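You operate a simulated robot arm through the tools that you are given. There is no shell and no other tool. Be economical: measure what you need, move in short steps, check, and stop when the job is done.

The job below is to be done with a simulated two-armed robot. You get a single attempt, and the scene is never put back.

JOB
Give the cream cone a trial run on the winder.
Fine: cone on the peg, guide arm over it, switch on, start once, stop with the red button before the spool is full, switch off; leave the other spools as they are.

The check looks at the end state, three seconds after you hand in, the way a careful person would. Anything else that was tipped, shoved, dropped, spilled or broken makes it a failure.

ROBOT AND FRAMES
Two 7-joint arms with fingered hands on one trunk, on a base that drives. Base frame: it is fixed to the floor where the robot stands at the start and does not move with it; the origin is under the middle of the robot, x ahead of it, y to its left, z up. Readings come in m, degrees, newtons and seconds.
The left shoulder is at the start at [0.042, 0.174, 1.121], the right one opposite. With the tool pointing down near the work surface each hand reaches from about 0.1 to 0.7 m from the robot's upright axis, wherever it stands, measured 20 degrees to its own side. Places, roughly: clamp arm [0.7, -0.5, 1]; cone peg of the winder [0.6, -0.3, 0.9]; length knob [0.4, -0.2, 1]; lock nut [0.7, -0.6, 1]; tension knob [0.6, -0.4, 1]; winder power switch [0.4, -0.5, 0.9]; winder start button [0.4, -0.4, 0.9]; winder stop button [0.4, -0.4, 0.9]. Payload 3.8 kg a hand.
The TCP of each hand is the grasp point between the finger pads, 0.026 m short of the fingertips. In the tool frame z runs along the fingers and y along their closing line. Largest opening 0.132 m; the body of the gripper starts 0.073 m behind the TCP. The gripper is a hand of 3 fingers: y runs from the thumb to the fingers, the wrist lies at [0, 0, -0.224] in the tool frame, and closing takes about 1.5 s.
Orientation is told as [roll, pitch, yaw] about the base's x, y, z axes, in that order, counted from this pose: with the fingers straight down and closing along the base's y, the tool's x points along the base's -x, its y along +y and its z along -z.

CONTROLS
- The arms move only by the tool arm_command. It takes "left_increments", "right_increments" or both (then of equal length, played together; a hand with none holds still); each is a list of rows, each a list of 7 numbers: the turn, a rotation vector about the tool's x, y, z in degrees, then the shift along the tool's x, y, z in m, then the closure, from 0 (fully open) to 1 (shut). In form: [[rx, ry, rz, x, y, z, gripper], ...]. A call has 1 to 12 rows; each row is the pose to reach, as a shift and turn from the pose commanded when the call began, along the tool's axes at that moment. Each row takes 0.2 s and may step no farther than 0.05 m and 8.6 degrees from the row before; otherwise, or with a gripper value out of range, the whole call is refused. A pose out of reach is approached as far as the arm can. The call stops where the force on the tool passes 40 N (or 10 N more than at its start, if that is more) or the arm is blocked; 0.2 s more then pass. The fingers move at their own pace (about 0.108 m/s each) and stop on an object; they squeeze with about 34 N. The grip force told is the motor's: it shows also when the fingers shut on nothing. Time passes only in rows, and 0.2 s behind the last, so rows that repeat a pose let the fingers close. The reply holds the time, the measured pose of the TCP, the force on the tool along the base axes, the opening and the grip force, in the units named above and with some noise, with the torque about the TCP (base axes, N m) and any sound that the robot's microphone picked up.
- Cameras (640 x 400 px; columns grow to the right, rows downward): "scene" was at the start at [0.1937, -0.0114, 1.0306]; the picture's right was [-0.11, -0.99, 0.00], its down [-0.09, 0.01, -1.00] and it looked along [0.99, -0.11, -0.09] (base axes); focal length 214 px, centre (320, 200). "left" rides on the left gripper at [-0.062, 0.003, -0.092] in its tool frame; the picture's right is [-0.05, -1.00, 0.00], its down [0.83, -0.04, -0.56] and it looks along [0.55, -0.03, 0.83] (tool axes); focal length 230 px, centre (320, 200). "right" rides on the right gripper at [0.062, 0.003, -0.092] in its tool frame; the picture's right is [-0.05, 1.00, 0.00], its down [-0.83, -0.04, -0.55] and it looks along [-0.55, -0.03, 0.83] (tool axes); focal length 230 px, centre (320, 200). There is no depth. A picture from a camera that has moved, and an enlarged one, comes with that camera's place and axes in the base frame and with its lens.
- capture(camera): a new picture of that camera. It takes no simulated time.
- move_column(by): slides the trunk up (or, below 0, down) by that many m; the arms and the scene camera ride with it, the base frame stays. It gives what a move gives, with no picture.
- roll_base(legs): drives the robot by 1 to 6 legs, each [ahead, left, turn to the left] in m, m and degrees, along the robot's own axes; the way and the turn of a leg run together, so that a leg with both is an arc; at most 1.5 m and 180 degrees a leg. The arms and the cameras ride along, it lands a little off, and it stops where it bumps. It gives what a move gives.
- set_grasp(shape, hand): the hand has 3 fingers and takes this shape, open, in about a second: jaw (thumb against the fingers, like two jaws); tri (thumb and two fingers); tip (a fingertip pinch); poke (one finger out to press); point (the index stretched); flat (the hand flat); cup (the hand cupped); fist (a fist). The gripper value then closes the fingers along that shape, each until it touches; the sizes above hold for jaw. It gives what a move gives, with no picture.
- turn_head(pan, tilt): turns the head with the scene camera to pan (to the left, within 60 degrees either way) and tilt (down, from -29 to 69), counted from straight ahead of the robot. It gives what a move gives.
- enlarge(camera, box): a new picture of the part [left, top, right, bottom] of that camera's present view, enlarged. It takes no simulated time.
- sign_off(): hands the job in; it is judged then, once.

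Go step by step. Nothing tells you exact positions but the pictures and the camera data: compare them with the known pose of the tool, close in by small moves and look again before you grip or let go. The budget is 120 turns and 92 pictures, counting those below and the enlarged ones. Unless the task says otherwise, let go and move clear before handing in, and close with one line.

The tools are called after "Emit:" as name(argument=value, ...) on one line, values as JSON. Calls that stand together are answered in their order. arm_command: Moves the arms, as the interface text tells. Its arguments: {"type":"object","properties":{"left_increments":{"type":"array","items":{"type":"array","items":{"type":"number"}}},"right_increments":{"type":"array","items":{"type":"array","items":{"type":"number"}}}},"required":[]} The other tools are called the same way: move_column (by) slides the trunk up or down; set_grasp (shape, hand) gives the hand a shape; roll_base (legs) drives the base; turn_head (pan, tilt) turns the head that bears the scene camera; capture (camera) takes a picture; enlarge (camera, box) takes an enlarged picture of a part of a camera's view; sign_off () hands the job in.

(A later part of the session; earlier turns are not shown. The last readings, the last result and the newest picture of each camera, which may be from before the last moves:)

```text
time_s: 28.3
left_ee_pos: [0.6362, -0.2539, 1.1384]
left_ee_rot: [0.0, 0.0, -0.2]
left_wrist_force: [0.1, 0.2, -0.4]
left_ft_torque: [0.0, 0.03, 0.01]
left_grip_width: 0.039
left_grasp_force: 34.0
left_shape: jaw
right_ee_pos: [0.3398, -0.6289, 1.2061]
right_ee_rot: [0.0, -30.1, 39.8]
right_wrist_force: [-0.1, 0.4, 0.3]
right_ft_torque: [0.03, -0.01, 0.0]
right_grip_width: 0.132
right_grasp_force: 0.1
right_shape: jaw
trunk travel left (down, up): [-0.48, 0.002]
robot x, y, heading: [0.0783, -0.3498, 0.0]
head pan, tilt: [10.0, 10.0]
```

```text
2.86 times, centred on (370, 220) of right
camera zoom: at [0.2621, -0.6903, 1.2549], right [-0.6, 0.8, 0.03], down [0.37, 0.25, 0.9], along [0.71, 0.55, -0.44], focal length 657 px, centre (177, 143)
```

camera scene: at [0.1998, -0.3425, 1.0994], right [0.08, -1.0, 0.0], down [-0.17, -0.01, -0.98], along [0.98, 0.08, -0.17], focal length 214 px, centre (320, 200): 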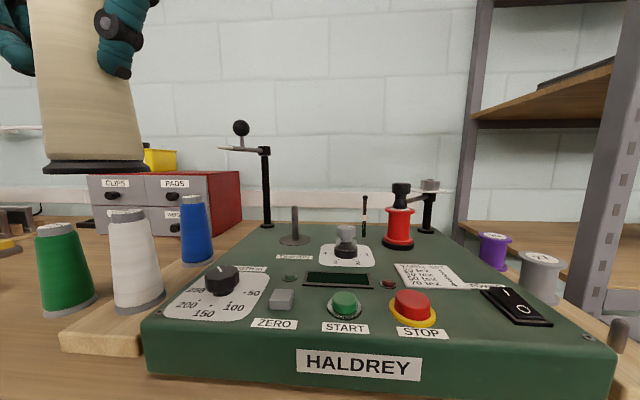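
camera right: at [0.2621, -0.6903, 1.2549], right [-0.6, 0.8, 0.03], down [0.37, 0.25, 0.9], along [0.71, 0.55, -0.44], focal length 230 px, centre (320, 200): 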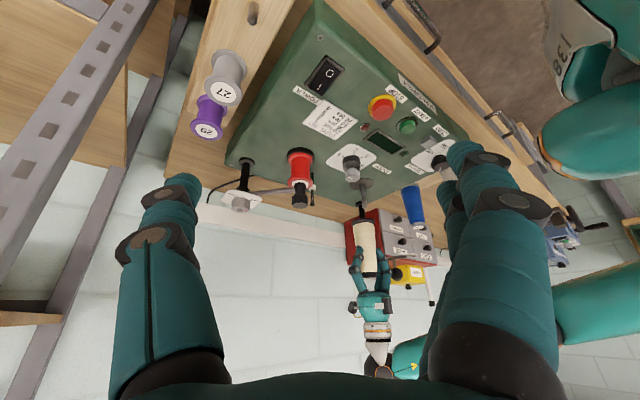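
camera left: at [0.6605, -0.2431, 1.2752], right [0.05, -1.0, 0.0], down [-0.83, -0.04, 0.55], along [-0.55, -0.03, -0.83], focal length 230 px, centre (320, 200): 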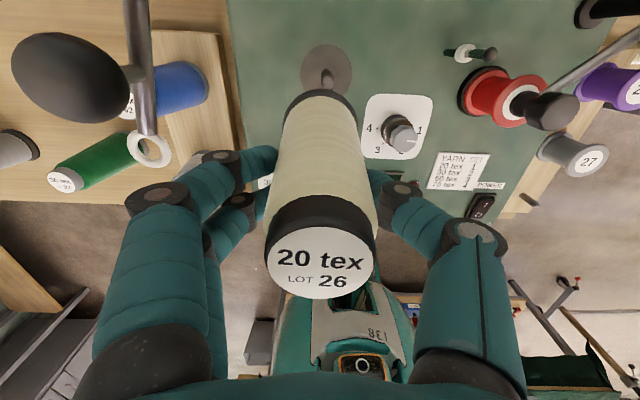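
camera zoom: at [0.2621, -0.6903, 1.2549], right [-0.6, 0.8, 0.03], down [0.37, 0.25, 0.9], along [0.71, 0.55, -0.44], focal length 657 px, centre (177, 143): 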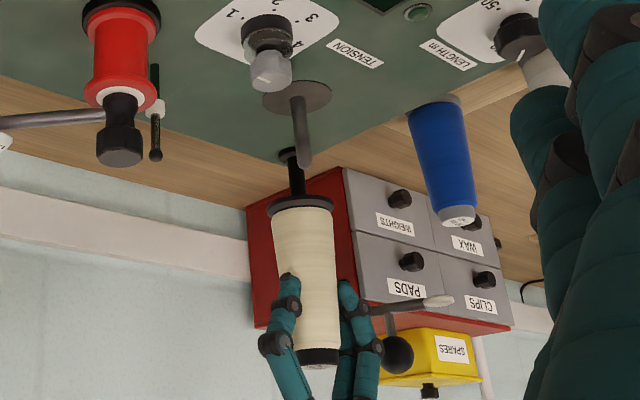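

The side view shows the cone about 1 cm too far forward of the peg. I'll pull it back and recheck.

Emit:
arm_command(left_increments=[[0, 0, 0, 0.011, 0.002, 0, 1], [0, 0, 0, 0.011, 0.002, 0, 1]])

Emit:
enlarge(camera="right", box=[340, 160, 400, 250])

Emit:
enlarge(camera="scene", box=[270, 140, 350, 280])

Emit:
enlarge(camera="left", box=[270, 50, 370, 130])

```text
time_s: 28.9
left_ee_pos: [0.6246, -0.2501, 1.1404]
left_ee_rot: [-0.1, 0.0, -0.3]
left_wrist_force: [-0.5, 0.0, -0.7]
left_ft_torque: [-0.03, -0.02, 0.03]
left_grip_width: 0.0394
left_grasp_force: 34.2
left_shape: jaw
right_ee_pos: [0.3408, -0.628, 1.2063]
right_ee_rot: [0.0, -30.0, 39.7]
right_wrist_force: [-1.6, 0.4, 0.7]
right_ft_torque: [-0.02, -0.03, 0.02]
right_grip_width: 0.1321
right_grasp_force: 0.1
right_shape: jaw
trunk travel left (down, up): [-0.48, 0.002]
robot x, y, heading: [0.0817, -0.3464, -0.3]
head pan, tilt: [10.0, 10.0]
```

```text
4.44 times, centred on (370, 205) of right
camera zoom: at [0.2619, -0.6902, 1.255], right [-0.6, 0.8, 0.03], down [0.37, 0.25, 0.9], along [0.71, 0.55, -0.44], focal length 1022 px, centre (98, 178)
```

zoom: 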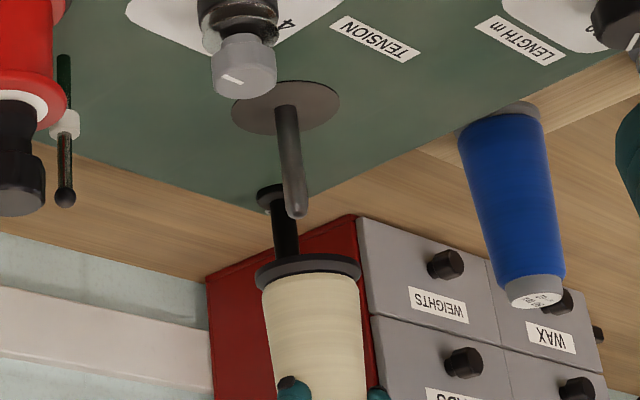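

```text
2.86 times, centred on (310, 210) of scene
camera zoom: at [0.2766, -0.3349, 1.0994], right [0.17, -0.99, 0.0], down [-0.17, -0.03, -0.98], along [0.97, 0.17, -0.17], focal length 613 px, centre (349, 171)
```

zoom: 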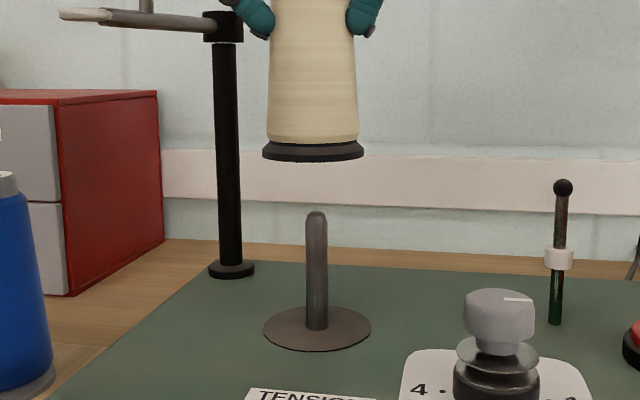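

```text
5.00 times, centred on (320, 90) of left
camera zoom: at [0.6856, -0.248, 1.2319], right [0.05, -1.0, 0.0], down [-0.83, -0.04, 0.56], along [-0.55, -0.03, -0.83], focal length 1150 px, centre (320, 750)
```

zoom: 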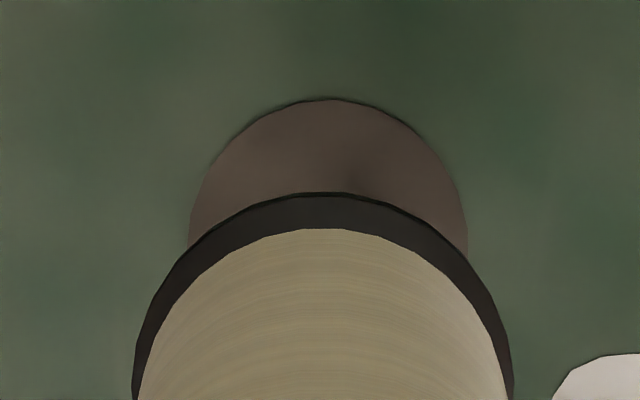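

Emit:
arm_command(left_increments=[[0, 0, 0, -0.001, -0.0013, 0.01, 1], [0, 0, 0, -0.001, -0.0013, 0.02, 1], [0, 0, 0, -0.001, -0.0013, 0.026, 1], [0, 0, 0, -0.001, -0.0013, 0.032, 1], [0, 0, 0, -0.001, -0.0013, 0.038, 1]])

Emit:
enlarge(camera="right", box=[340, 160, 400, 250])

Emit:
enlarge(camera="scene", box=[270, 140, 350, 280])

```text
time_s: 30.1
left_ee_pos: [0.627, -0.2514, 1.1005]
left_ee_rot: [-0.1, 0.1, -0.2]
left_wrist_force: [-0.2, -0.2, -0.4]
left_ft_torque: [0.01, 0.03, 0.01]
left_grip_width: 0.0393
left_grasp_force: 34.3
left_shape: jaw
right_ee_pos: [0.3404, -0.6281, 1.2063]
right_ee_rot: [-0.1, -30.2, 39.7]
right_wrist_force: [-0.3, 1.0, 0.2]
right_ft_torque: [0.0, 0.02, -0.03]
right_grip_width: 0.1319
right_grasp_force: 0.1
right_shape: jaw
trunk travel left (down, up): [-0.48, 0.002]
robot x, y, heading: [0.0757, -0.3492, 0.1]
head pan, tilt: [10.0, 10.0]
```

```text
4.44 times, centred on (370, 205) of right
camera zoom: at [0.2617, -0.6899, 1.255], right [-0.6, 0.8, 0.03], down [0.37, 0.25, 0.9], along [0.71, 0.55, -0.44], focal length 1022 px, centre (98, 178)
```

zoom: 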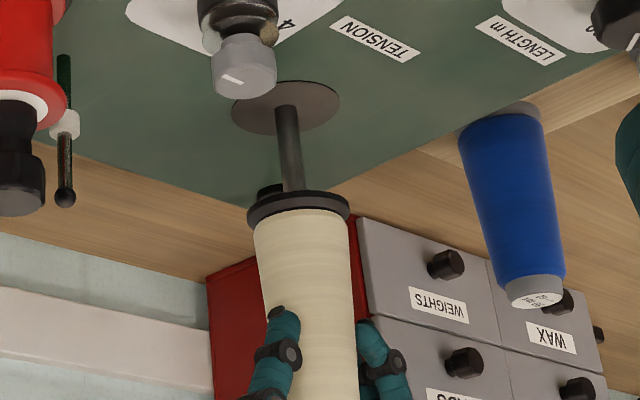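

```text
2.86 times, centred on (310, 210) of scene
camera zoom: at [0.2765, -0.3346, 1.0994], right [0.17, -0.99, 0.0], down [-0.17, -0.03, -0.98], along [0.97, 0.17, -0.17], focal length 613 px, centre (349, 171)
```

zoom: 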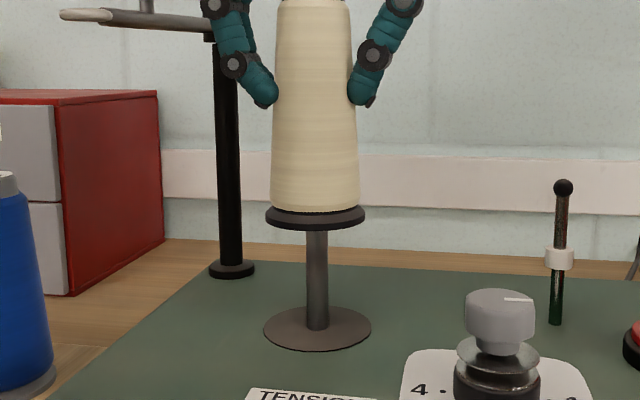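

Emit:
arm_command(left_increments=[[0, 0, 0, 0, 0, 0.01, 1], [0, 0, 0, 0, 0, 0.02, 1], [0, 0, 0, 0, 0, 0.03, 1], [0, 0, 0, 0, 0, 0.04, 1], [0, 0, 0, 0, 0, 0.05, 1]])

Emit:
enlarge(camera="scene", box=[270, 140, 350, 280])

```text
time_s: 31.3
left_ee_pos: [0.6273, -0.2499, 1.05]
left_ee_rot: [0.0, 0.0, -0.2]
left_wrist_force: [0.0, 0.2, -0.4]
left_ft_torque: [0.01, 0.01, 0.0]
left_grip_width: 0.0391
left_grasp_force: 34.0
left_shape: jaw
right_ee_pos: [0.341, -0.6287, 1.2057]
right_ee_rot: [-0.1, -30.2, 39.8]
right_wrist_force: [-0.1, 0.2, -0.1]
right_ft_torque: [0.02, -0.01, -0.02]
right_grip_width: 0.1321
right_grasp_force: 0.1
right_shape: jaw
trunk travel left (down, up): [-0.48, 0.002]
robot x, y, heading: [0.0762, -0.35, -0.4]
head pan, tilt: [10.0, 10.0]
```

```text
2.86 times, centred on (310, 210) of scene
camera zoom: at [0.2765, -0.3346, 1.0994], right [0.17, -0.99, 0.0], down [-0.17, -0.03, -0.98], along [0.97, 0.17, -0.17], focal length 613 px, centre (349, 171)
```

zoom: 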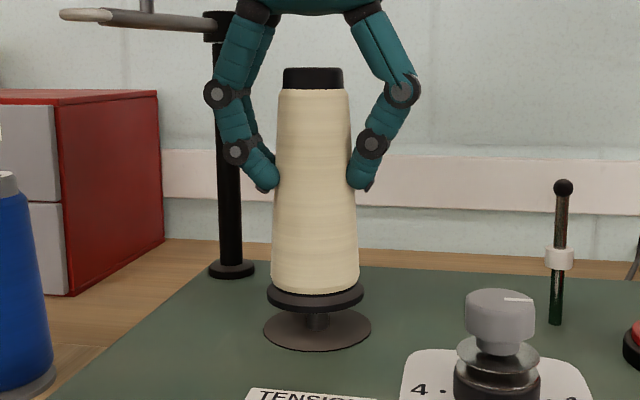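

Emit:
arm_command(left_increments=[[0, 0, 0, 0, 0, 0.006, 1], [0, 0, 0, 0, 0, 0.01, 1], [0, 0, 0, 0, 0, 0.013, 1], [0, 0, 0, 0, 0, 0.015, 1]])

Emit:
enlarge(camera="scene", box=[270, 140, 350, 280])

```text
time_s: 32.3
left_ee_pos: [0.6266, -0.2516, 1.0352]
left_ee_rot: [0.0, 0.0, -0.2]
left_wrist_force: [0.7, 0.2, -1.1]
left_ft_torque: [0.0, -0.01, 0.03]
left_grip_width: 0.0391
left_grasp_force: 34.5
left_shape: jaw
right_ee_pos: [0.3401, -0.6279, 1.2049]
right_ee_rot: [-0.2, -30.1, 39.7]
right_wrist_force: [0.4, 0.0, 0.0]
right_ft_torque: [0.02, -0.06, -0.02]
right_grip_width: 0.132
right_grasp_force: 0.1
right_shape: jaw
trunk travel left (down, up): [-0.48, 0.002]
robot x, y, heading: [0.0781, -0.3468, -0.2]
head pan, tilt: [10.0, 10.0]
```

```text
2.86 times, centred on (310, 210) of scene
camera zoom: at [0.2765, -0.3346, 1.0994], right [0.17, -0.99, 0.0], down [-0.17, -0.03, -0.98], along [0.97, 0.17, -0.17], focal length 613 px, centre (349, 171)
```

zoom: 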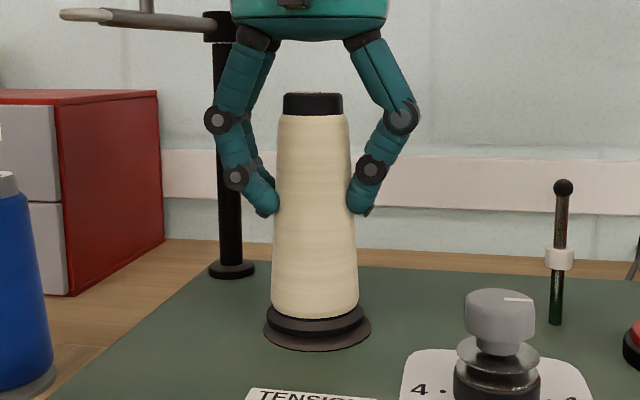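

Emit:
arm_command(left_increments=[[0, 0, 0, 0, 0, 0.002, 1], [0, 0, 0, 0, 0, 0.004, 1], [0, 0, 0, 0, 0, 0.005, 1], [0, 0, 0, 0, 0, 0.006, 1]])

Emit:
enlarge(camera="scene", box=[270, 140, 350, 280])

```text
time_s: 33.3
left_ee_pos: [0.6271, -0.2509, 1.0301]
left_ee_rot: [0.0, 0.0, -0.2]
left_wrist_force: [0.0, 0.1, -0.5]
left_ft_torque: [0.0, 0.03, -0.03]
left_grip_width: 0.039
left_grasp_force: 33.8
left_shape: jaw
right_ee_pos: [0.3407, -0.6277, 1.2046]
right_ee_rot: [-0.1, -30.0, 39.7]
right_wrist_force: [-0.6, -0.4, 0.3]
right_ft_torque: [-0.02, -0.04, 0.0]
right_grip_width: 0.1317
right_grasp_force: 0.2
right_shape: jaw
trunk travel left (down, up): [-0.48, 0.002]
robot x, y, heading: [0.0756, -0.3495, -0.2]
head pan, tilt: [10.0, 10.0]
```

```text
2.86 times, centred on (310, 210) of scene
camera zoom: at [0.2764, -0.3346, 1.0994], right [0.17, -0.99, 0.0], down [-0.17, -0.03, -0.98], along [0.97, 0.17, -0.17], focal length 613 px, centre (349, 171)
```

zoom: 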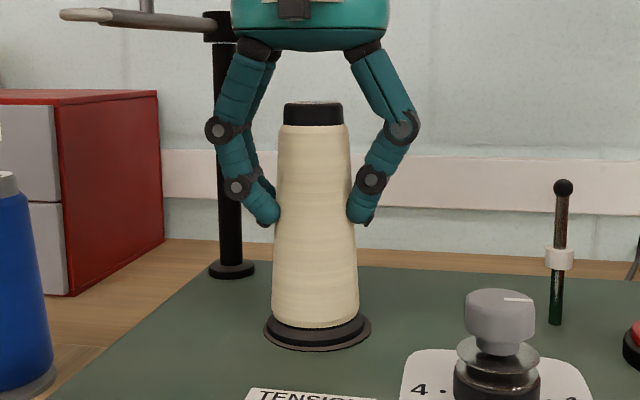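

Emit:
arm_command(left_increments=[[0, 0, 0, 0, 0, 0.001, 1], [0, 0, 0, 0, 0, 0.002, 1], [0, 0, 0, 0, 0, 0.003, 1]])

Emit:
enlarge(camera="scene", box=[270, 140, 350, 280])

```text
time_s: 34.1
left_ee_pos: [0.626, -0.2507, 1.0295]
left_ee_rot: [-0.1, -0.3, -0.3]
left_wrist_force: [-0.2, 0.5, 10.0]
left_ft_torque: [0.06, -0.01, 0.02]
left_grip_width: 0.0393
left_grasp_force: 34.0
left_shape: jaw
right_ee_pos: [0.3401, -0.6272, 1.2069]
right_ee_rot: [-0.1, -30.2, 39.7]
right_wrist_force: [-0.6, 0.0, -0.3]
right_ft_torque: [0.01, -0.01, -0.01]
right_grip_width: 0.132
right_grasp_force: 0.0
right_shape: jaw
trunk travel left (down, up): [-0.48, 0.002]
robot x, y, heading: [0.0767, -0.3476, 0.1]
head pan, tilt: [10.0, 10.0]
```

```text
2.86 times, centred on (310, 210) of scene
camera zoom: at [0.2757, -0.3346, 1.0999], right [0.17, -0.99, 0.0], down [-0.17, -0.03, -0.98], along [0.97, 0.17, -0.17], focal length 613 px, centre (349, 171)
```

zoom: 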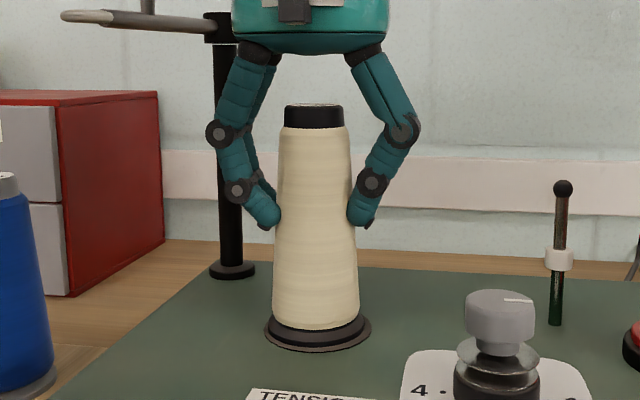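

Emit:
arm_command(left_increments=[[0, 0, 0, 0, 0, -0.001, 0.6], [0, 0, 0, 0, 0, -0.001, 0.5], [0, 0, 0, 0, 0, -0.001, 0.42], [0, 0, 0, 0, 0, -0.001, 0.42], [0, 0, 0, 0, 0, -0.02, 0.42], [0, 0, 0, 0, 0, -0.04, 0.42], [0, 0, 0, 0, 0, -0.07, 0.42], [0, 0, 0, 0, 0, -0.11, 0.42], [0, 0, 0, 0.04, 0, -0.14, 0.42], [0, 0, 0, 0.08, 0, -0.15, 0.42]])

Emit:
turn_head(pan=5, tilt=10)

Emit:
capture(camera="scene")

Emit:
capture(camera="right")

```text
time_s: 36.3
left_ee_pos: [0.5453, -0.2495, 1.1758]
left_ee_rot: [-0.1, -0.1, -0.2]
left_wrist_force: [0.3, -0.4, 0.0]
left_ft_torque: [-0.03, -0.03, 0.01]
left_grip_width: 0.076
left_grasp_force: 0.1
left_shape: jaw
right_ee_pos: [0.3391, -0.6283, 1.2063]
right_ee_rot: [-0.1, -30.1, 39.7]
right_wrist_force: [-0.1, 0.0, 0.1]
right_ft_torque: [-0.01, 0.03, -0.02]
right_grip_width: 0.1317
right_grasp_force: 0.1
right_shape: jaw
trunk travel left (down, up): [-0.48, 0.002]
robot x, y, heading: [0.0742, -0.3513, -0.0]
head pan, tilt: [10.0, 10.0]
```

```text
time_s: 37.0
left_ee_pos: [0.5469, -0.2492, 1.1754]
left_ee_rot: [0.0, 0.0, -0.2]
left_wrist_force: [0.6, -0.1, -0.5]
left_ft_torque: [0.05, 0.01, 0.0]
left_grip_width: 0.0761
left_grasp_force: 0.1
left_shape: jaw
right_ee_pos: [0.3406, -0.6284, 1.207]
right_ee_rot: [-0.1, -30.1, 39.7]
right_wrist_force: [-0.3, 0.6, 0.0]
right_ft_torque: [0.0, 0.0, 0.01]
right_grip_width: 0.1318
right_grasp_force: 0.1
right_shape: jaw
trunk travel left (down, up): [-0.48, 0.002]
robot x, y, heading: [0.0774, -0.3467, -0.2]
head pan, tilt: [5.0, 10.0]
```

```text
48 pictures are left
camera scene: at [0.2775, -0.3427, 1.0994], right [0.08, -1.0, 0.0], down [-0.17, -0.01, -0.98], along [0.98, 0.08, -0.17], focal length 214 px, centre (320, 200)
```

scene: 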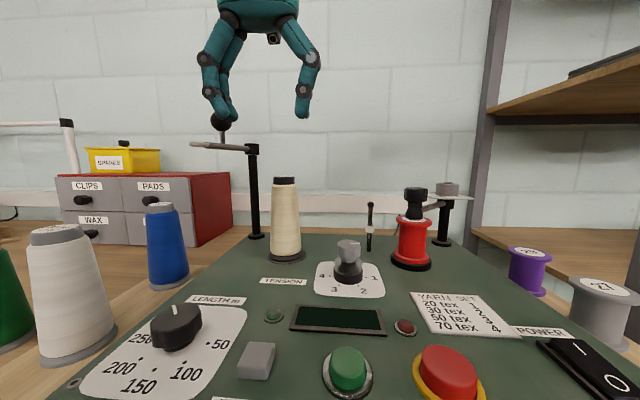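

```text
47 pictures are left
camera right: at [0.2617, -0.69, 1.255], right [-0.6, 0.8, 0.03], down [0.37, 0.25, 0.9], along [0.71, 0.55, -0.44], focal length 230 px, centre (320, 200)
```

right: 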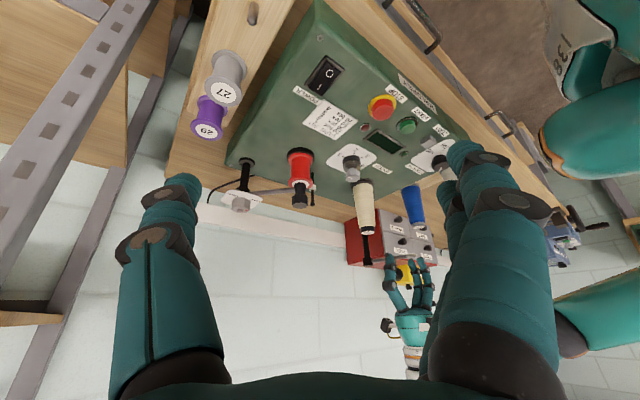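

Emit:
arm_command(left_increments=[[0, 0, 0, 0, 0, -0.025, 0.42], [0, 0, 0, 0, 0.0, -0.05, 0.42], [0, 0, 0, 0, 0.04, -0.052, 0.42], [0, 0, 0, 0, 0.08, -0.052, 0.42], [0, 0, 0, 0, 0.109, -0.052, 0.42], [0, 0, 0, -0.035, 0.109, -0.052, 0.42], [0, 0, 0, -0.07, 0.109, -0.052, 0.42], [0, 0, 0, -0.098, 0.109, -0.052, 0.42]])

Emit:
capture(camera="left")

Emit:
enlarge(camera="scene", box=[150, 0, 350, 250])

```text
time_s: 38.8
left_ee_pos: [0.6436, -0.1416, 1.228]
left_ee_rot: [0.1, -0.1, -0.4]
left_wrist_force: [0.0, -0.5, 0.7]
left_ft_torque: [0.03, 0.01, 0.01]
left_grip_width: 0.0762
left_grasp_force: 0.1
left_shape: jaw
right_ee_pos: [0.3411, -0.6297, 1.2056]
right_ee_rot: [0.1, -30.1, 39.7]
right_wrist_force: [-0.5, 0.5, 0.3]
right_ft_torque: [0.01, 0.01, -0.02]
right_grip_width: 0.1319
right_grasp_force: 0.0
right_shape: jaw
trunk travel left (down, up): [-0.48, 0.002]
robot x, y, heading: [0.0771, -0.3521, -0.4]
head pan, tilt: [5.0, 10.0]
```

```text
46 pictures are left
camera left: at [0.7051, -0.1385, 1.3208], right [0.05, -1.0, 0.0], down [-0.83, -0.04, 0.56], along [-0.55, -0.03, -0.83], focal length 230 px, centre (320, 200)
```

left: 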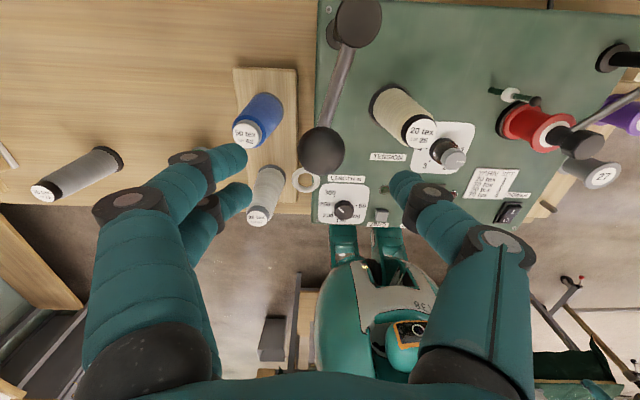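

```text
1.60 times, centred on (250, 125) of scene
camera zoom: at [0.2777, -0.3432, 1.0993], right [0.08, -1.0, 0.0], down [-0.17, -0.01, -0.98], along [0.98, 0.08, -0.17], focal length 343 px, centre (432, 320)
```

zoom: 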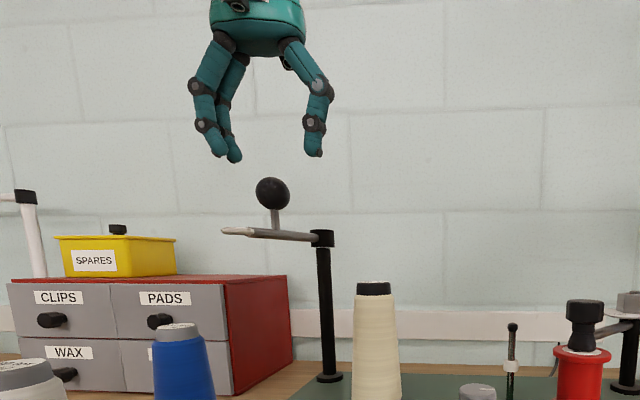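

Emit:
arm_command(left_increments=[[0, 0, 0, -0.002, -0.0015, 0.02, 0.42], [0, 0, 0, -0.002, -0.0015, 0.04, 0.42], [0, 0, 0, -0.002, -0.0015, 0.055, 0.42], [0, 0, 0, -0.002, -0.0015, 0.055, 0.6], [0, 0, 0, -0.002, -0.0015, 0.055, 0.65], [0, 0, 0, -0.002, -0.0015, 0.055, 0.67], [0, 0, 0, -0.002, -0.0015, 0.055, 0.67]])

Emit:
capture(camera="left")

Emit:
enlarge(camera="scene", box=[170, 30, 330, 230])

```text
time_s: 40.4
left_ee_pos: [0.6481, -0.1425, 1.1758]
left_ee_rot: [0.1, 0.0, -0.1]
left_wrist_force: [-1.0, -0.5, 0.3]
left_ft_torque: [0.01, 0.02, -0.01]
left_grip_width: 0.0439
left_grasp_force: 0.2
left_shape: jaw
right_ee_pos: [0.34, -0.6283, 1.2062]
right_ee_rot: [-0.2, -30.1, 39.7]
right_wrist_force: [0.8, -0.2, 0.3]
right_ft_torque: [-0.01, 0.0, 0.01]
right_grip_width: 0.1317
right_grasp_force: 0.0
right_shape: jaw
trunk travel left (down, up): [-0.48, 0.002]
robot x, y, heading: [0.0757, -0.3465, -0.1]
head pan, tilt: [5.0, 10.0]
```

```text
44 pictures are left
camera left: at [0.7076, -0.1394, 1.2677], right [0.05, -1.0, 0.0], down [-0.83, -0.04, 0.55], along [-0.55, -0.03, -0.83], focal length 230 px, centre (320, 200)
```

left: 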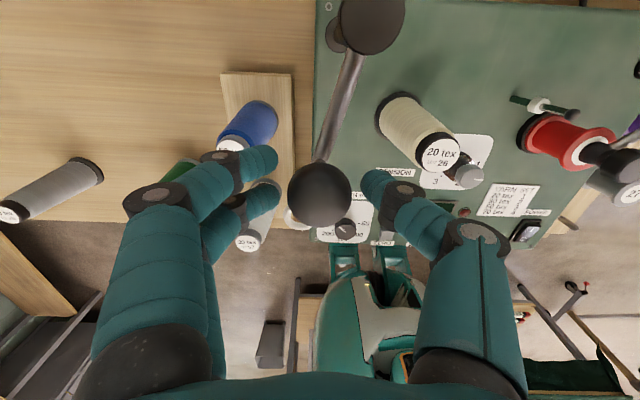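

```text
2.00 times, centred on (250, 130) of scene
camera zoom: at [0.2774, -0.3427, 1.0995], right [0.08, -1.0, 0.0], down [-0.17, -0.01, -0.98], along [0.98, 0.08, -0.17], focal length 429 px, centre (460, 340)
```

zoom: 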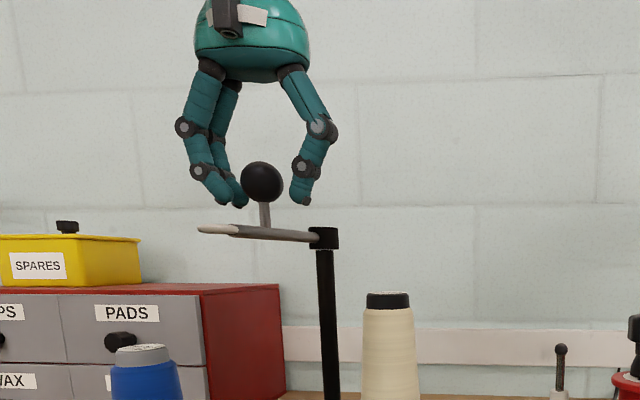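

Emit:
arm_command(left_increments=[[0, 0, 0, 0.0015, -0.008, 0, 0.7], [0, 0, 0, 0.0025, -0.0164, 0, 0.7], [0, 0, 0, 0.0022, -0.0245, 0, 0.7], [0, 0, 0, 0.0015, -0.0326, 0, 0.7], [0, 0, 0, -0.0005, -0.0405, 0, 0.7], [0, 0, 0, -0.0029, -0.0483, 0, 0.7], [0, 0, 0, -0.0065, -0.0556, 0, 0.7], [0, 0, 0, -0.0106, -0.0626, 0, 0.7], [0, 0, 0, -0.0157, -0.069, 0, 0.7], [0, 0, 0, -0.0211, -0.0751, 0, 0.7]])

Emit:
capture(camera="left")

Emit:
enlarge(camera="scene", box=[210, 30, 370, 280])

```text
time_s: 42.6
left_ee_pos: [0.667, -0.2183, 1.1743]
left_ee_rot: [0.0, -0.2, -0.2]
left_wrist_force: [-0.2, -0.2, 0.2]
left_ft_torque: [0.03, -0.01, 0.0]
left_grip_width: 0.04
left_grasp_force: 0.2
left_shape: jaw
right_ee_pos: [0.3397, -0.6286, 1.2049]
right_ee_rot: [0.1, -30.1, 39.7]
right_wrist_force: [0.5, 0.1, 0.5]
right_ft_torque: [-0.01, -0.03, 0.0]
right_grip_width: 0.1318
right_grasp_force: 0.0
right_shape: jaw
trunk travel left (down, up): [-0.48, 0.002]
robot x, y, heading: [0.0785, -0.3467, -0.1]
head pan, tilt: [5.0, 10.0]
```

```text
42 pictures are left
camera left: at [0.7281, -0.2163, 1.2667], right [0.05, -1.0, 0.0], down [-0.83, -0.04, 0.55], along [-0.55, -0.03, -0.83], focal length 230 px, centre (320, 200)
```

left: 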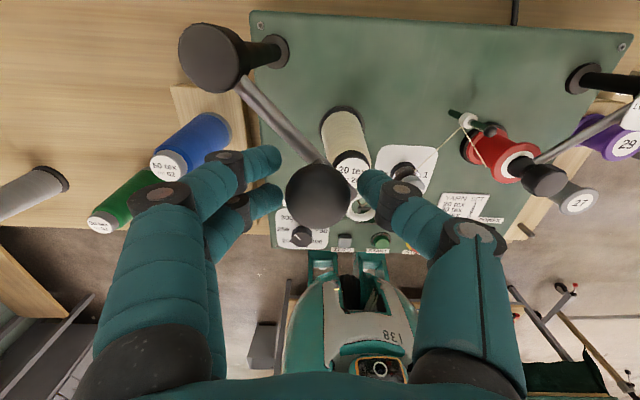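

```text
1.60 times, centred on (290, 155) of scene
camera zoom: at [0.2775, -0.3431, 1.0994], right [0.08, -1.0, 0.0], down [-0.17, -0.01, -0.98], along [0.98, 0.08, -0.17], focal length 343 px, centre (368, 272)
```

zoom: 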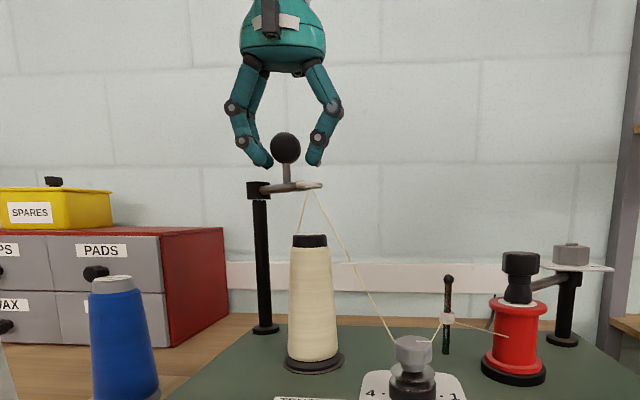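

Yarn is now threaded through the eyelet and over to the spool, so the guide arm is in place. I'll release the ball, retreat upward and set the right hand to poke.

Emit:
arm_command(left_increments=[[0, 0, 0, 0, 0, 0, 0.6], [0, 0, 0, 0, 0, 0, 0.5], [0, 0, 0, 0, 0, 0, 0.5], [0, 0, 0, 0, 0, -0.025, 0.5], [0, 0, 0, 0, 0, -0.05, 0.5], [0, 0, 0, 0.03, 0, -0.07, 0.5], [0, 0, 0, 0.07, 0, -0.07, 0.5], [0, 0, 0, 0.11, 0.02, -0.07, 0.5], [0, 0, 0, 0.15, 0.06, -0.07, 0.5], [0, 0, 0, 0.19, 0.1, -0.07, 0.5], [0, 0, 0, 0.23, 0.13, -0.07, 0.5]])

Emit:
set_grasp(hand="right", shape="poke")

Emit:
turn_head(pan=-20, tilt=30)

Emit:
capture(camera="scene")

Emit:
capture(camera="right")

```text
refused: row 9 steps farther than a row can; nothing moved
```

```text
time_s: 43.5
left_ee_pos: [0.6675, -0.2176, 1.1744]
left_ee_rot: [-0.1, -0.1, -0.2]
left_wrist_force: [0.0, 0.5, 0.7]
left_ft_torque: [0.04, -0.03, -0.01]
left_grip_width: 0.04
left_grasp_force: 0.1
left_shape: jaw
right_ee_pos: [0.34, -0.6282, 1.2059]
right_ee_rot: [-0.1, -30.1, 39.7]
right_wrist_force: [1.1, -0.8, 0.6]
right_ft_torque: [0.03, -0.01, 0.0]
right_grip_width: 0.0
right_grasp_force: 0.1
right_shape: poke
trunk travel left (down, up): [-0.48, 0.002]
robot x, y, heading: [0.0753, -0.3487, -0.4]
head pan, tilt: [5.0, 10.0]
```

```text
time_s: 44.4
left_ee_pos: [0.6663, -0.2176, 1.1739]
left_ee_rot: [0.0, 0.0, -0.2]
left_wrist_force: [0.3, -0.4, 0.3]
left_ft_torque: [0.03, 0.02, -0.01]
left_grip_width: 0.0398
left_grasp_force: 0.1
left_shape: jaw
right_ee_pos: [0.3394, -0.6285, 1.2059]
right_ee_rot: [-0.2, -30.0, 39.8]
right_wrist_force: [0.6, -0.2, -0.4]
right_ft_torque: [-0.02, 0.01, 0.0]
right_grip_width: 0.0
right_grasp_force: 0.0
right_shape: poke
trunk travel left (down, up): [-0.48, 0.002]
robot x, y, heading: [0.0758, -0.3443, -0.2]
head pan, tilt: [-20.0, 30.0]
```

```text
40 pictures are left
camera scene: at [0.2696, -0.3816, 1.0672], right [-0.35, -0.94, 0.0], down [-0.47, 0.17, -0.87], along [0.81, -0.3, -0.5], focal length 214 px, centre (320, 200)
```

scene: 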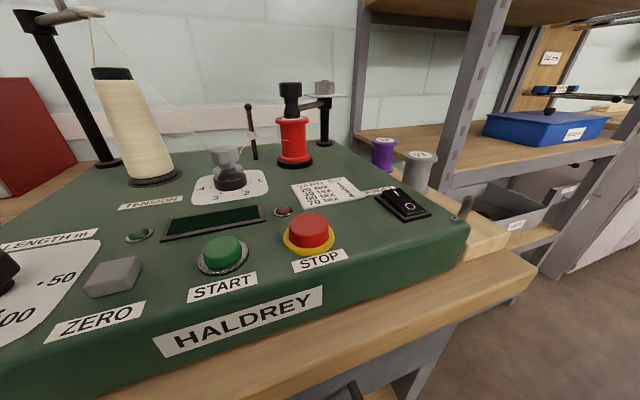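

```text
39 pictures are left
camera right: at [0.2616, -0.6899, 1.2551], right [-0.6, 0.8, 0.03], down [0.37, 0.25, 0.9], along [0.71, 0.55, -0.44], focal length 230 px, centre (320, 200)
```

right: 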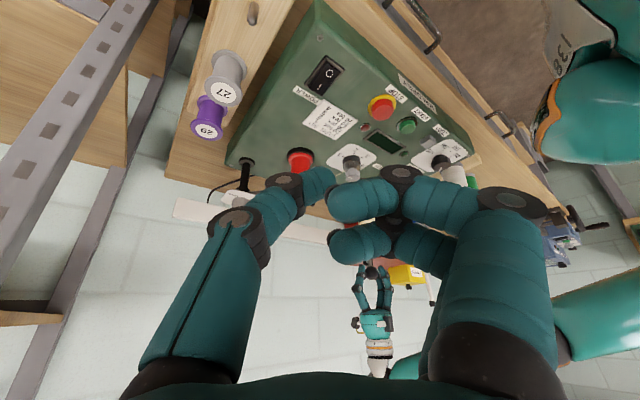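

Emit:
arm_command(left_increments=[[0, 0, 0, 0, 0, 0, 0.6], [0, 0, 0, 0, 0, 0, 0.5], [0, 0, 0, 0, 0, 0, 0.5], [0, 0, 0, 0, 0, -0.025, 0.5], [0, 0, 0, 0, 0, -0.05, 0.5], [0, 0, 0, 0.03, 0, -0.06, 0.5], [0, 0, 0, 0.07, 0, -0.06, 0.5], [0, 0, 0, 0.11, 0.02, -0.06, 0.5], [0, 0, 0, 0.145, 0.05, -0.06, 0.5], [0, 0, 0, 0.18, 0.08, -0.06, 0.5], [0, 0, 0, 0.21, 0.11, -0.06, 0.5]], right_increments=[[4, 0, 6.93, 0, 0, 0, 0], [8, 0, 13.86, 0, 0, 0, 0], [12, 0, 20.8, 0, 0, 0, 0], [16, 0, 27.7, 0, 0, 0, 0], [20, 0, 34.6, 0, 0, 0, 0], [20, 0, 34.6, 0, 0, 0, 0], [20, 0, 34.6, 0, 0, 0, 0], [20, 0, 34.6, 0, 0, 0, 0], [20, 0, 34.6, 0, 0, 0, 0], [20, 0, 34.6, 0, 0, 0, 0], [20, 0, 34.6, 0, 0, 0, 0]])

Emit:
arm_command(right_increments=[[0, 7.5, 0, 0, 0, 0, 0], [0, 15, 0, 0, 0, 0, 0], [0, 22.5, 0, 0, 0, 0, 0], [0, 30, 0, 0, 0, 0, 0]])

Emit:
capture(camera="right")

Emit:
enlarge(camera="scene", box=[260, 150, 460, 290])

```text
time_s: 46.8
left_ee_pos: [0.455, -0.1063, 1.2344]
left_ee_rot: [-0.1, 0.0, -0.2]
left_wrist_force: [0.5, 0.2, -0.7]
left_ft_torque: [0.0, 0.0, -0.01]
left_grip_width: 0.0656
left_grasp_force: 0.1
left_shape: jaw
right_ee_pos: [0.3396, -0.6266, 1.2065]
right_ee_rot: [0.0, -30.2, -0.3]
right_wrist_force: [-0.2, -0.5, -0.3]
right_ft_torque: [-0.01, -0.03, 0.0]
right_grip_width: 0.0
right_grasp_force: 0.0
right_shape: poke
trunk travel left (down, up): [-0.48, 0.002]
robot x, y, heading: [0.0773, -0.3471, -0.5]
head pan, tilt: [-20.0, 30.0]
```

```text
time_s: 47.8
left_ee_pos: [0.4572, -0.1075, 1.234]
left_ee_rot: [0.0, 0.0, -0.2]
left_wrist_force: [-0.6, -0.2, -0.5]
left_ft_torque: [0.01, 0.04, 0.0]
left_grip_width: 0.0653
left_grasp_force: 0.0
left_shape: jaw
right_ee_pos: [0.3404, -0.6289, 1.2061]
right_ee_rot: [0.1, 0.1, -0.3]
right_wrist_force: [-0.3, -0.5, 0.3]
right_ft_torque: [0.01, 0.01, -0.02]
right_grip_width: 0.0002
right_grasp_force: 0.0
right_shape: poke
trunk travel left (down, up): [-0.48, 0.002]
robot x, y, heading: [0.0754, -0.3455, 0.1]
head pan, tilt: [-20.0, 30.0]
```

```text
38 pictures are left
camera right: at [0.2791, -0.6255, 1.298], right [0.06, 1.0, 0.0], down [0.83, -0.05, 0.55], along [0.55, -0.03, -0.83], focal length 230 px, centre (320, 200)
```

right: 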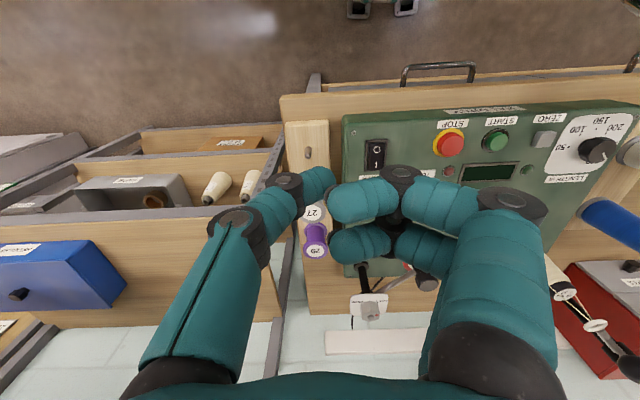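

```text
2.86 times, centred on (360, 220) of scene
camera zoom: at [0.2703, -0.3816, 1.0669], right [-0.35, -0.94, 0.0], down [-0.47, 0.17, -0.87], along [0.81, -0.3, -0.5], focal length 613 px, centre (206, 143)
```

zoom: 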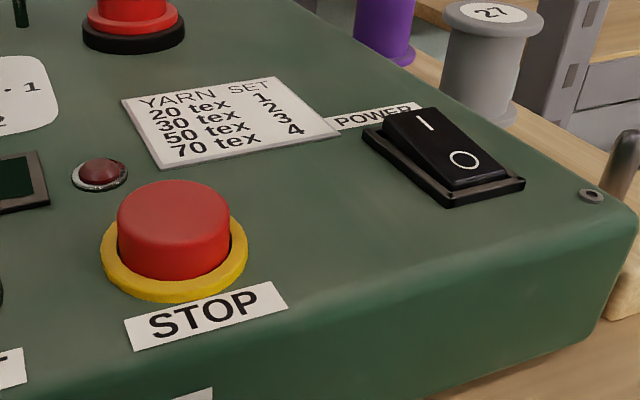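

Emit:
arm_command(right_increments=[[0, 0, 0, -0.03, 0.025, 0, 0], [0, 0, 0, -0.06, 0.05, 0.02, 0], [0, 0, 0, -0.09, 0.075, 0.05, 0], [0, 0, 0, -0.105, 0.09, 0.09, 0], [0, 0, 0, -0.105, 0.09, 0.13, 0], [0, 0, 0, -0.105, 0.09, 0.17, 0], [0, 0, 0, -0.105, 0.09, 0.2, 0]])

Emit:
capture(camera="right")

Emit:
capture(camera="scene")

```text
time_s: 49.4
left_ee_pos: [0.4576, -0.1079, 1.234]
left_ee_rot: [0.0, 0.0, -0.3]
left_wrist_force: [0.0, 0.4, -0.3]
left_ft_torque: [0.01, 0.0, 0.04]
left_grip_width: 0.066
left_grasp_force: 0.1
left_shape: jaw
right_ee_pos: [0.4457, -0.5413, 1.0058]
right_ee_rot: [0.2, -0.3, -0.3]
right_wrist_force: [-0.2, -0.9, -0.7]
right_ft_torque: [-0.03, 0.02, 0.01]
right_grip_width: 0.0001
right_grasp_force: 0.0
right_shape: poke
right hand out of reach, approached as far as the arm can: row 7
trunk travel left (down, up): [-0.48, 0.002]
robot x, y, heading: [0.0769, -0.3521, -0.4]
head pan, tilt: [-20.0, 30.0]
```

```text
36 pictures are left
camera right: at [0.3835, -0.5392, 1.0973], right [0.06, 1.0, 0.0], down [0.83, -0.05, 0.56], along [0.56, -0.03, -0.83], focal length 230 px, centre (320, 200)
```

right: 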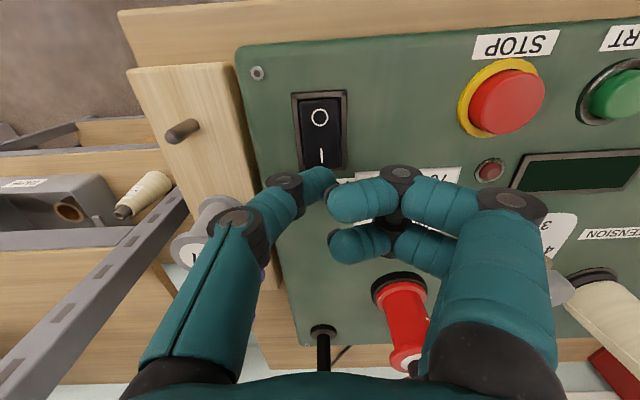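

```text
35 pictures are left
camera scene: at [0.2696, -0.3819, 1.0671], right [-0.35, -0.94, 0.0], down [-0.47, 0.17, -0.87], along [0.81, -0.3, -0.5], focal length 214 px, centre (320, 200)
```

scene: 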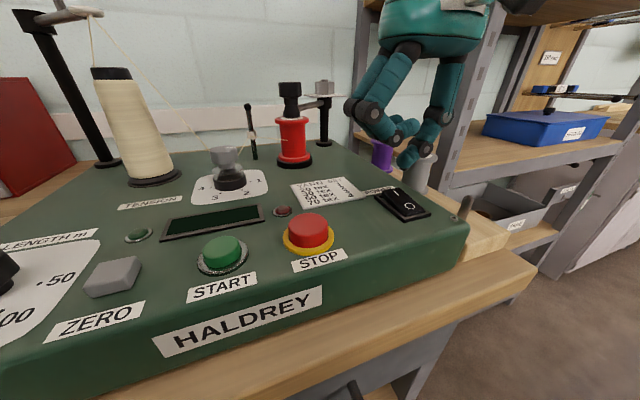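

Emit:
arm_command(right_increments=[[0, 0, 0, 0, 0, -0.04, 0], [0, 0, 0, 0, 0, -0.06, 0]])

Emit:
roll_base(legs=[[-0.13, 0, 0]])

```text
time_s: 50.0
left_ee_pos: [0.4571, -0.1062, 1.2352]
left_ee_rot: [0.0, 0.0, -0.2]
left_wrist_force: [-0.4, 0.1, -0.3]
left_ft_torque: [0.01, -0.03, -0.01]
left_grip_width: 0.0656
left_grasp_force: 0.1
left_shape: jaw
right_ee_pos: [0.4441, -0.5417, 1.0672]
right_ee_rot: [0.0, 0.0, -0.3]
right_wrist_force: [-0.7, -0.1, 0.3]
right_ft_torque: [-0.01, 0.0, -0.01]
right_grip_width: 0.0003
right_grasp_force: 0.1
right_shape: poke
trunk travel left (down, up): [-0.48, 0.002]
robot x, y, heading: [0.0799, -0.3477, -0.2]
head pan, tilt: [-20.0, 30.0]
```

```text
time_s: 51.3
left_ee_pos: [0.3288, -0.1074, 1.2336]
left_ee_rot: [0.0, 0.2, -0.4]
left_wrist_force: [0.3, 0.1, 0.0]
left_ft_torque: [-0.02, 0.01, 0.03]
left_grip_width: 0.0656
left_grasp_force: 0.1
left_shape: jaw
right_ee_pos: [0.3147, -0.5419, 1.0651]
right_ee_rot: [0.0, 0.0, -0.4]
right_wrist_force: [0.4, -0.4, 0.6]
right_ft_torque: [-0.02, 0.0, 0.02]
right_grip_width: 0.0
right_grasp_force: 0.1
right_shape: poke
trunk travel left (down, up): [-0.48, 0.002]
robot x, y, heading: [-0.0557, -0.3489, -0.3]
head pan, tilt: [-20.0, 30.0]
```

Emit:
arm_command(right_increments=[[0, 0, 0, -0.045, 0, 0, 0], [0, 0, 0, -0.09, 0, 0, 0], [0, 0, 0, -0.133, 0, 0, 0], [0, 0, 0, -0.133, 0, 0.03, 0], [0, 0, 0, -0.133, 0, 0.06, 0], [0, 0, 0, -0.133, 0, 0.075, 0]])

Emit:
capture(camera="right")

Emit:
turn_head(pan=-25, tilt=25)

Emit:
enlarge(camera="scene", box=[240, 60, 440, 260])

```text
time_s: 52.7
left_ee_pos: [0.3295, -0.1076, 1.2342]
left_ee_rot: [-0.1, 0.0, -0.5]
left_wrist_force: [0.5, -0.7, 0.6]
left_ft_torque: [0.02, 0.03, -0.02]
left_grip_width: 0.0655
left_grasp_force: 0.1
left_shape: jaw
right_ee_pos: [0.3831, -0.5976, 1.0155]
right_ee_rot: [0.1, -0.2, -0.4]
right_wrist_force: [-0.3, 0.0, -0.9]
right_ft_torque: [0.01, 0.02, 0.04]
right_grip_width: 0.0
right_grasp_force: 0.2
right_shape: poke
right hand out of reach, approached as far as the arm can: row 1, 2, 3, 4, 5, 6
trunk travel left (down, up): [-0.48, 0.002]
robot x, y, heading: [-0.052, -0.3472, -0.5]
head pan, tilt: [-20.0, 30.0]
```

```text
34 pictures are left
camera right: at [0.3217, -0.5952, 1.1085], right [0.06, 1.0, 0.0], down [0.83, -0.05, 0.56], along [0.56, -0.03, -0.83], focal length 230 px, centre (320, 200)
```

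right: 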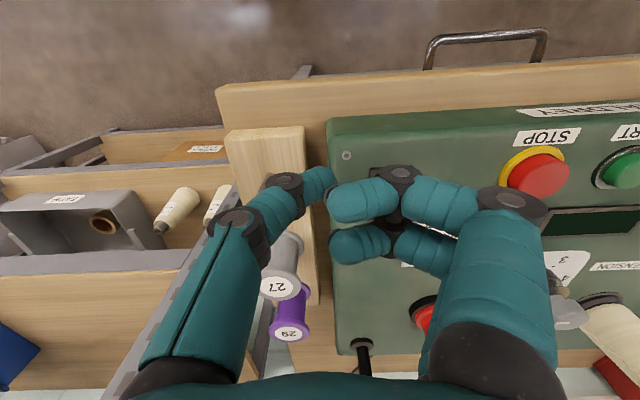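

```text
time_s: 53.3
left_ee_pos: [0.3288, -0.1067, 1.2361]
left_ee_rot: [-0.1, -0.1, -0.5]
left_wrist_force: [0.2, -0.1, -0.1]
left_ft_torque: [-0.03, 0.0, 0.01]
left_grip_width: 0.0653
left_grasp_force: 0.1
left_shape: jaw
right_ee_pos: [0.3824, -0.5966, 1.0173]
right_ee_rot: [0.1, -0.2, -0.4]
right_wrist_force: [-0.2, 0.4, -0.2]
right_ft_torque: [0.03, 0.03, -0.01]
right_grip_width: 0.0003
right_grasp_force: 0.1
right_shape: poke
trunk travel left (down, up): [-0.48, 0.002]
robot x, y, heading: [-0.0499, -0.3528, -0.5]
head pan, tilt: [-25.0, 25.0]
```

```text
2.00 times, centred on (340, 160) of scene
camera zoom: at [0.1386, -0.3893, 1.0751], right [-0.43, -0.9, 0.0], down [-0.38, 0.18, -0.91], along [0.82, -0.39, -0.42], focal length 429 px, centre (280, 280)
```

zoom: 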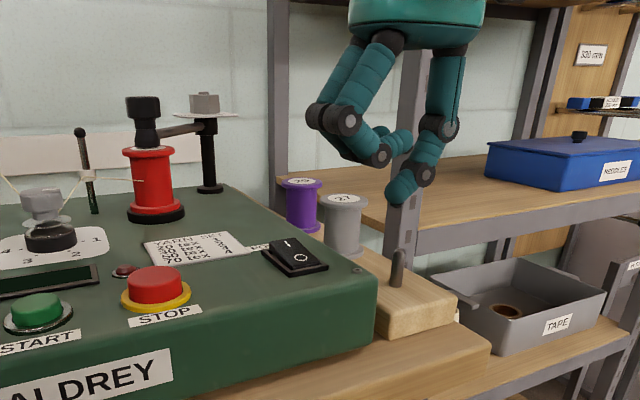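

Emit:
arm_command(right_increments=[[0, 0, 0, 0, 0, -0.04, 0], [0, 0, 0, 0, 0, -0.08, 0], [0, 0, 0, 0, 0, -0.12, 0], [0, 0, 0, 0.03, -0.03, -0.12, 0], [0, 0, 0, 0.05, -0.07, -0.12, 0], [0, 0, 0, 0.08, -0.1, -0.12, 0], [0, 0, 0, 0.1, -0.13, -0.12, 0]])

Emit:
arm_command(right_increments=[[0, 0, 0, -0.04, 0.01, 0, 0], [0, 0, 0, -0.07, 0.04, 0, 0], [0, 0, 0, -0.1, 0.07, 0, 0], [0, 0, 0, -0.13, 0.1, 0, 0], [0, 0, 0, -0.155, 0.135, 0, 0], [0, 0, 0, -0.165, 0.175, 0, 0]])

```text
time_s: 54.9
left_ee_pos: [0.3278, -0.1072, 1.2343]
left_ee_rot: [0.0, 0.0, -0.4]
left_wrist_force: [0.1, 0.4, 0.0]
left_ft_torque: [0.01, -0.02, 0.02]
left_grip_width: 0.0654
left_grasp_force: 0.0
left_shape: jaw
right_ee_pos: [0.2828, -0.7283, 1.1395]
right_ee_rot: [0.0, -0.1, -0.3]
right_wrist_force: [-0.8, -0.7, 0.2]
right_ft_torque: [0.01, 0.0, 0.01]
right_grip_width: 0.0
right_grasp_force: 0.1
right_shape: poke
trunk travel left (down, up): [-0.48, 0.002]
robot x, y, heading: [-0.0534, -0.3444, -0.5]
head pan, tilt: [-25.0, 25.0]
```

```text
time_s: 56.3
left_ee_pos: [0.3276, -0.1064, 1.2355]
left_ee_rot: [0.0, 0.0, -0.4]
left_wrist_force: [-0.2, -0.2, -0.6]
left_ft_torque: [0.05, 0.0, 0.02]
left_grip_width: 0.0658
left_grasp_force: 0.2
left_shape: jaw
right_ee_pos: [0.4051, -0.617, 1.1348]
right_ee_rot: [0.0, -0.1, -0.5]
right_wrist_force: [-0.1, -0.3, -0.1]
right_ft_torque: [0.0, -0.05, 0.0]
right_grip_width: 0.0
right_grasp_force: 0.0
right_shape: poke
right hand out of reach, approached as far as the arm can: row 5, 6
trunk travel left (down, up): [-0.48, 0.002]
robot x, y, heading: [-0.053, -0.3487, -0.5]
head pan, tilt: [-25.0, 25.0]
```

The right arm seems stuck in an awkward joint configuration. I'll try turning the wrist to free it, high above everything.

Emit:
arm_command(right_increments=[[0, 0, 8, 0, 0, 0, 0], [0, 0, 16, 0, 0, 0, 0], [0, 0, 24, 0, 0, 0, 0], [0, 0, 24, -0.02, 0.03, 0, 0], [0, 0, 24, -0.04, 0.06, 0, 0]])

```text
time_s: 57.5
left_ee_pos: [0.3296, -0.1076, 1.2348]
left_ee_rot: [0.1, 0.0, -0.4]
left_wrist_force: [-0.5, -0.2, 0.0]
left_ft_torque: [-0.02, -0.01, -0.01]
left_grip_width: 0.0657
left_grasp_force: 0.0
left_shape: jaw
right_ee_pos: [0.4054, -0.6171, 1.1336]
right_ee_rot: [0.1, -0.1, -24.5]
right_wrist_force: [-0.3, -0.1, 0.7]
right_ft_torque: [0.01, -0.02, 0.05]
right_grip_width: 0.0
right_grasp_force: 0.0
right_shape: poke
right hand out of reach, approached as far as the arm can: row 4, 5
trunk travel left (down, up): [-0.48, 0.002]
robot x, y, heading: [-0.0591, -0.3509, -0.6]
head pan, tilt: [-25.0, 25.0]
```

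Emit:
turn_head(pan=-50, tilt=-10)

Emit:
capture(camera="scene")

```text
time_s: 58.5
left_ee_pos: [0.3287, -0.1063, 1.2336]
left_ee_rot: [0.0, 0.0, -0.5]
left_wrist_force: [-0.9, 0.5, 0.4]
left_ft_torque: [0.0, -0.03, 0.01]
left_grip_width: 0.0655
left_grasp_force: 0.1
left_shape: jaw
right_ee_pos: [0.4057, -0.6167, 1.1351]
right_ee_rot: [0.2, -0.1, -24.4]
right_wrist_force: [0.5, 0.5, -0.5]
right_ft_torque: [-0.02, -0.02, 0.0]
right_grip_width: 0.0
right_grasp_force: 0.1
right_shape: poke
trunk travel left (down, up): [-0.48, 0.002]
robot x, y, heading: [-0.054, -0.3493, -0.1]
head pan, tilt: [-50.0, -10.0]
```

```text
32 pictures are left
camera scene: at [0.1092, -0.4148, 1.1306], right [-0.77, -0.64, 0.0], down [0.11, -0.13, -0.98], along [0.63, -0.76, 0.17], focal length 214 px, centre (320, 200)
```

scene: 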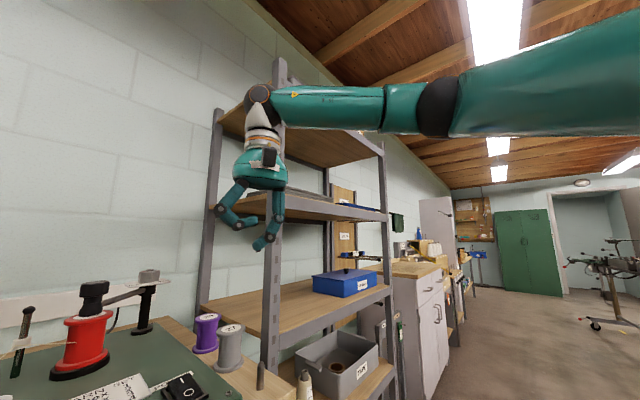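

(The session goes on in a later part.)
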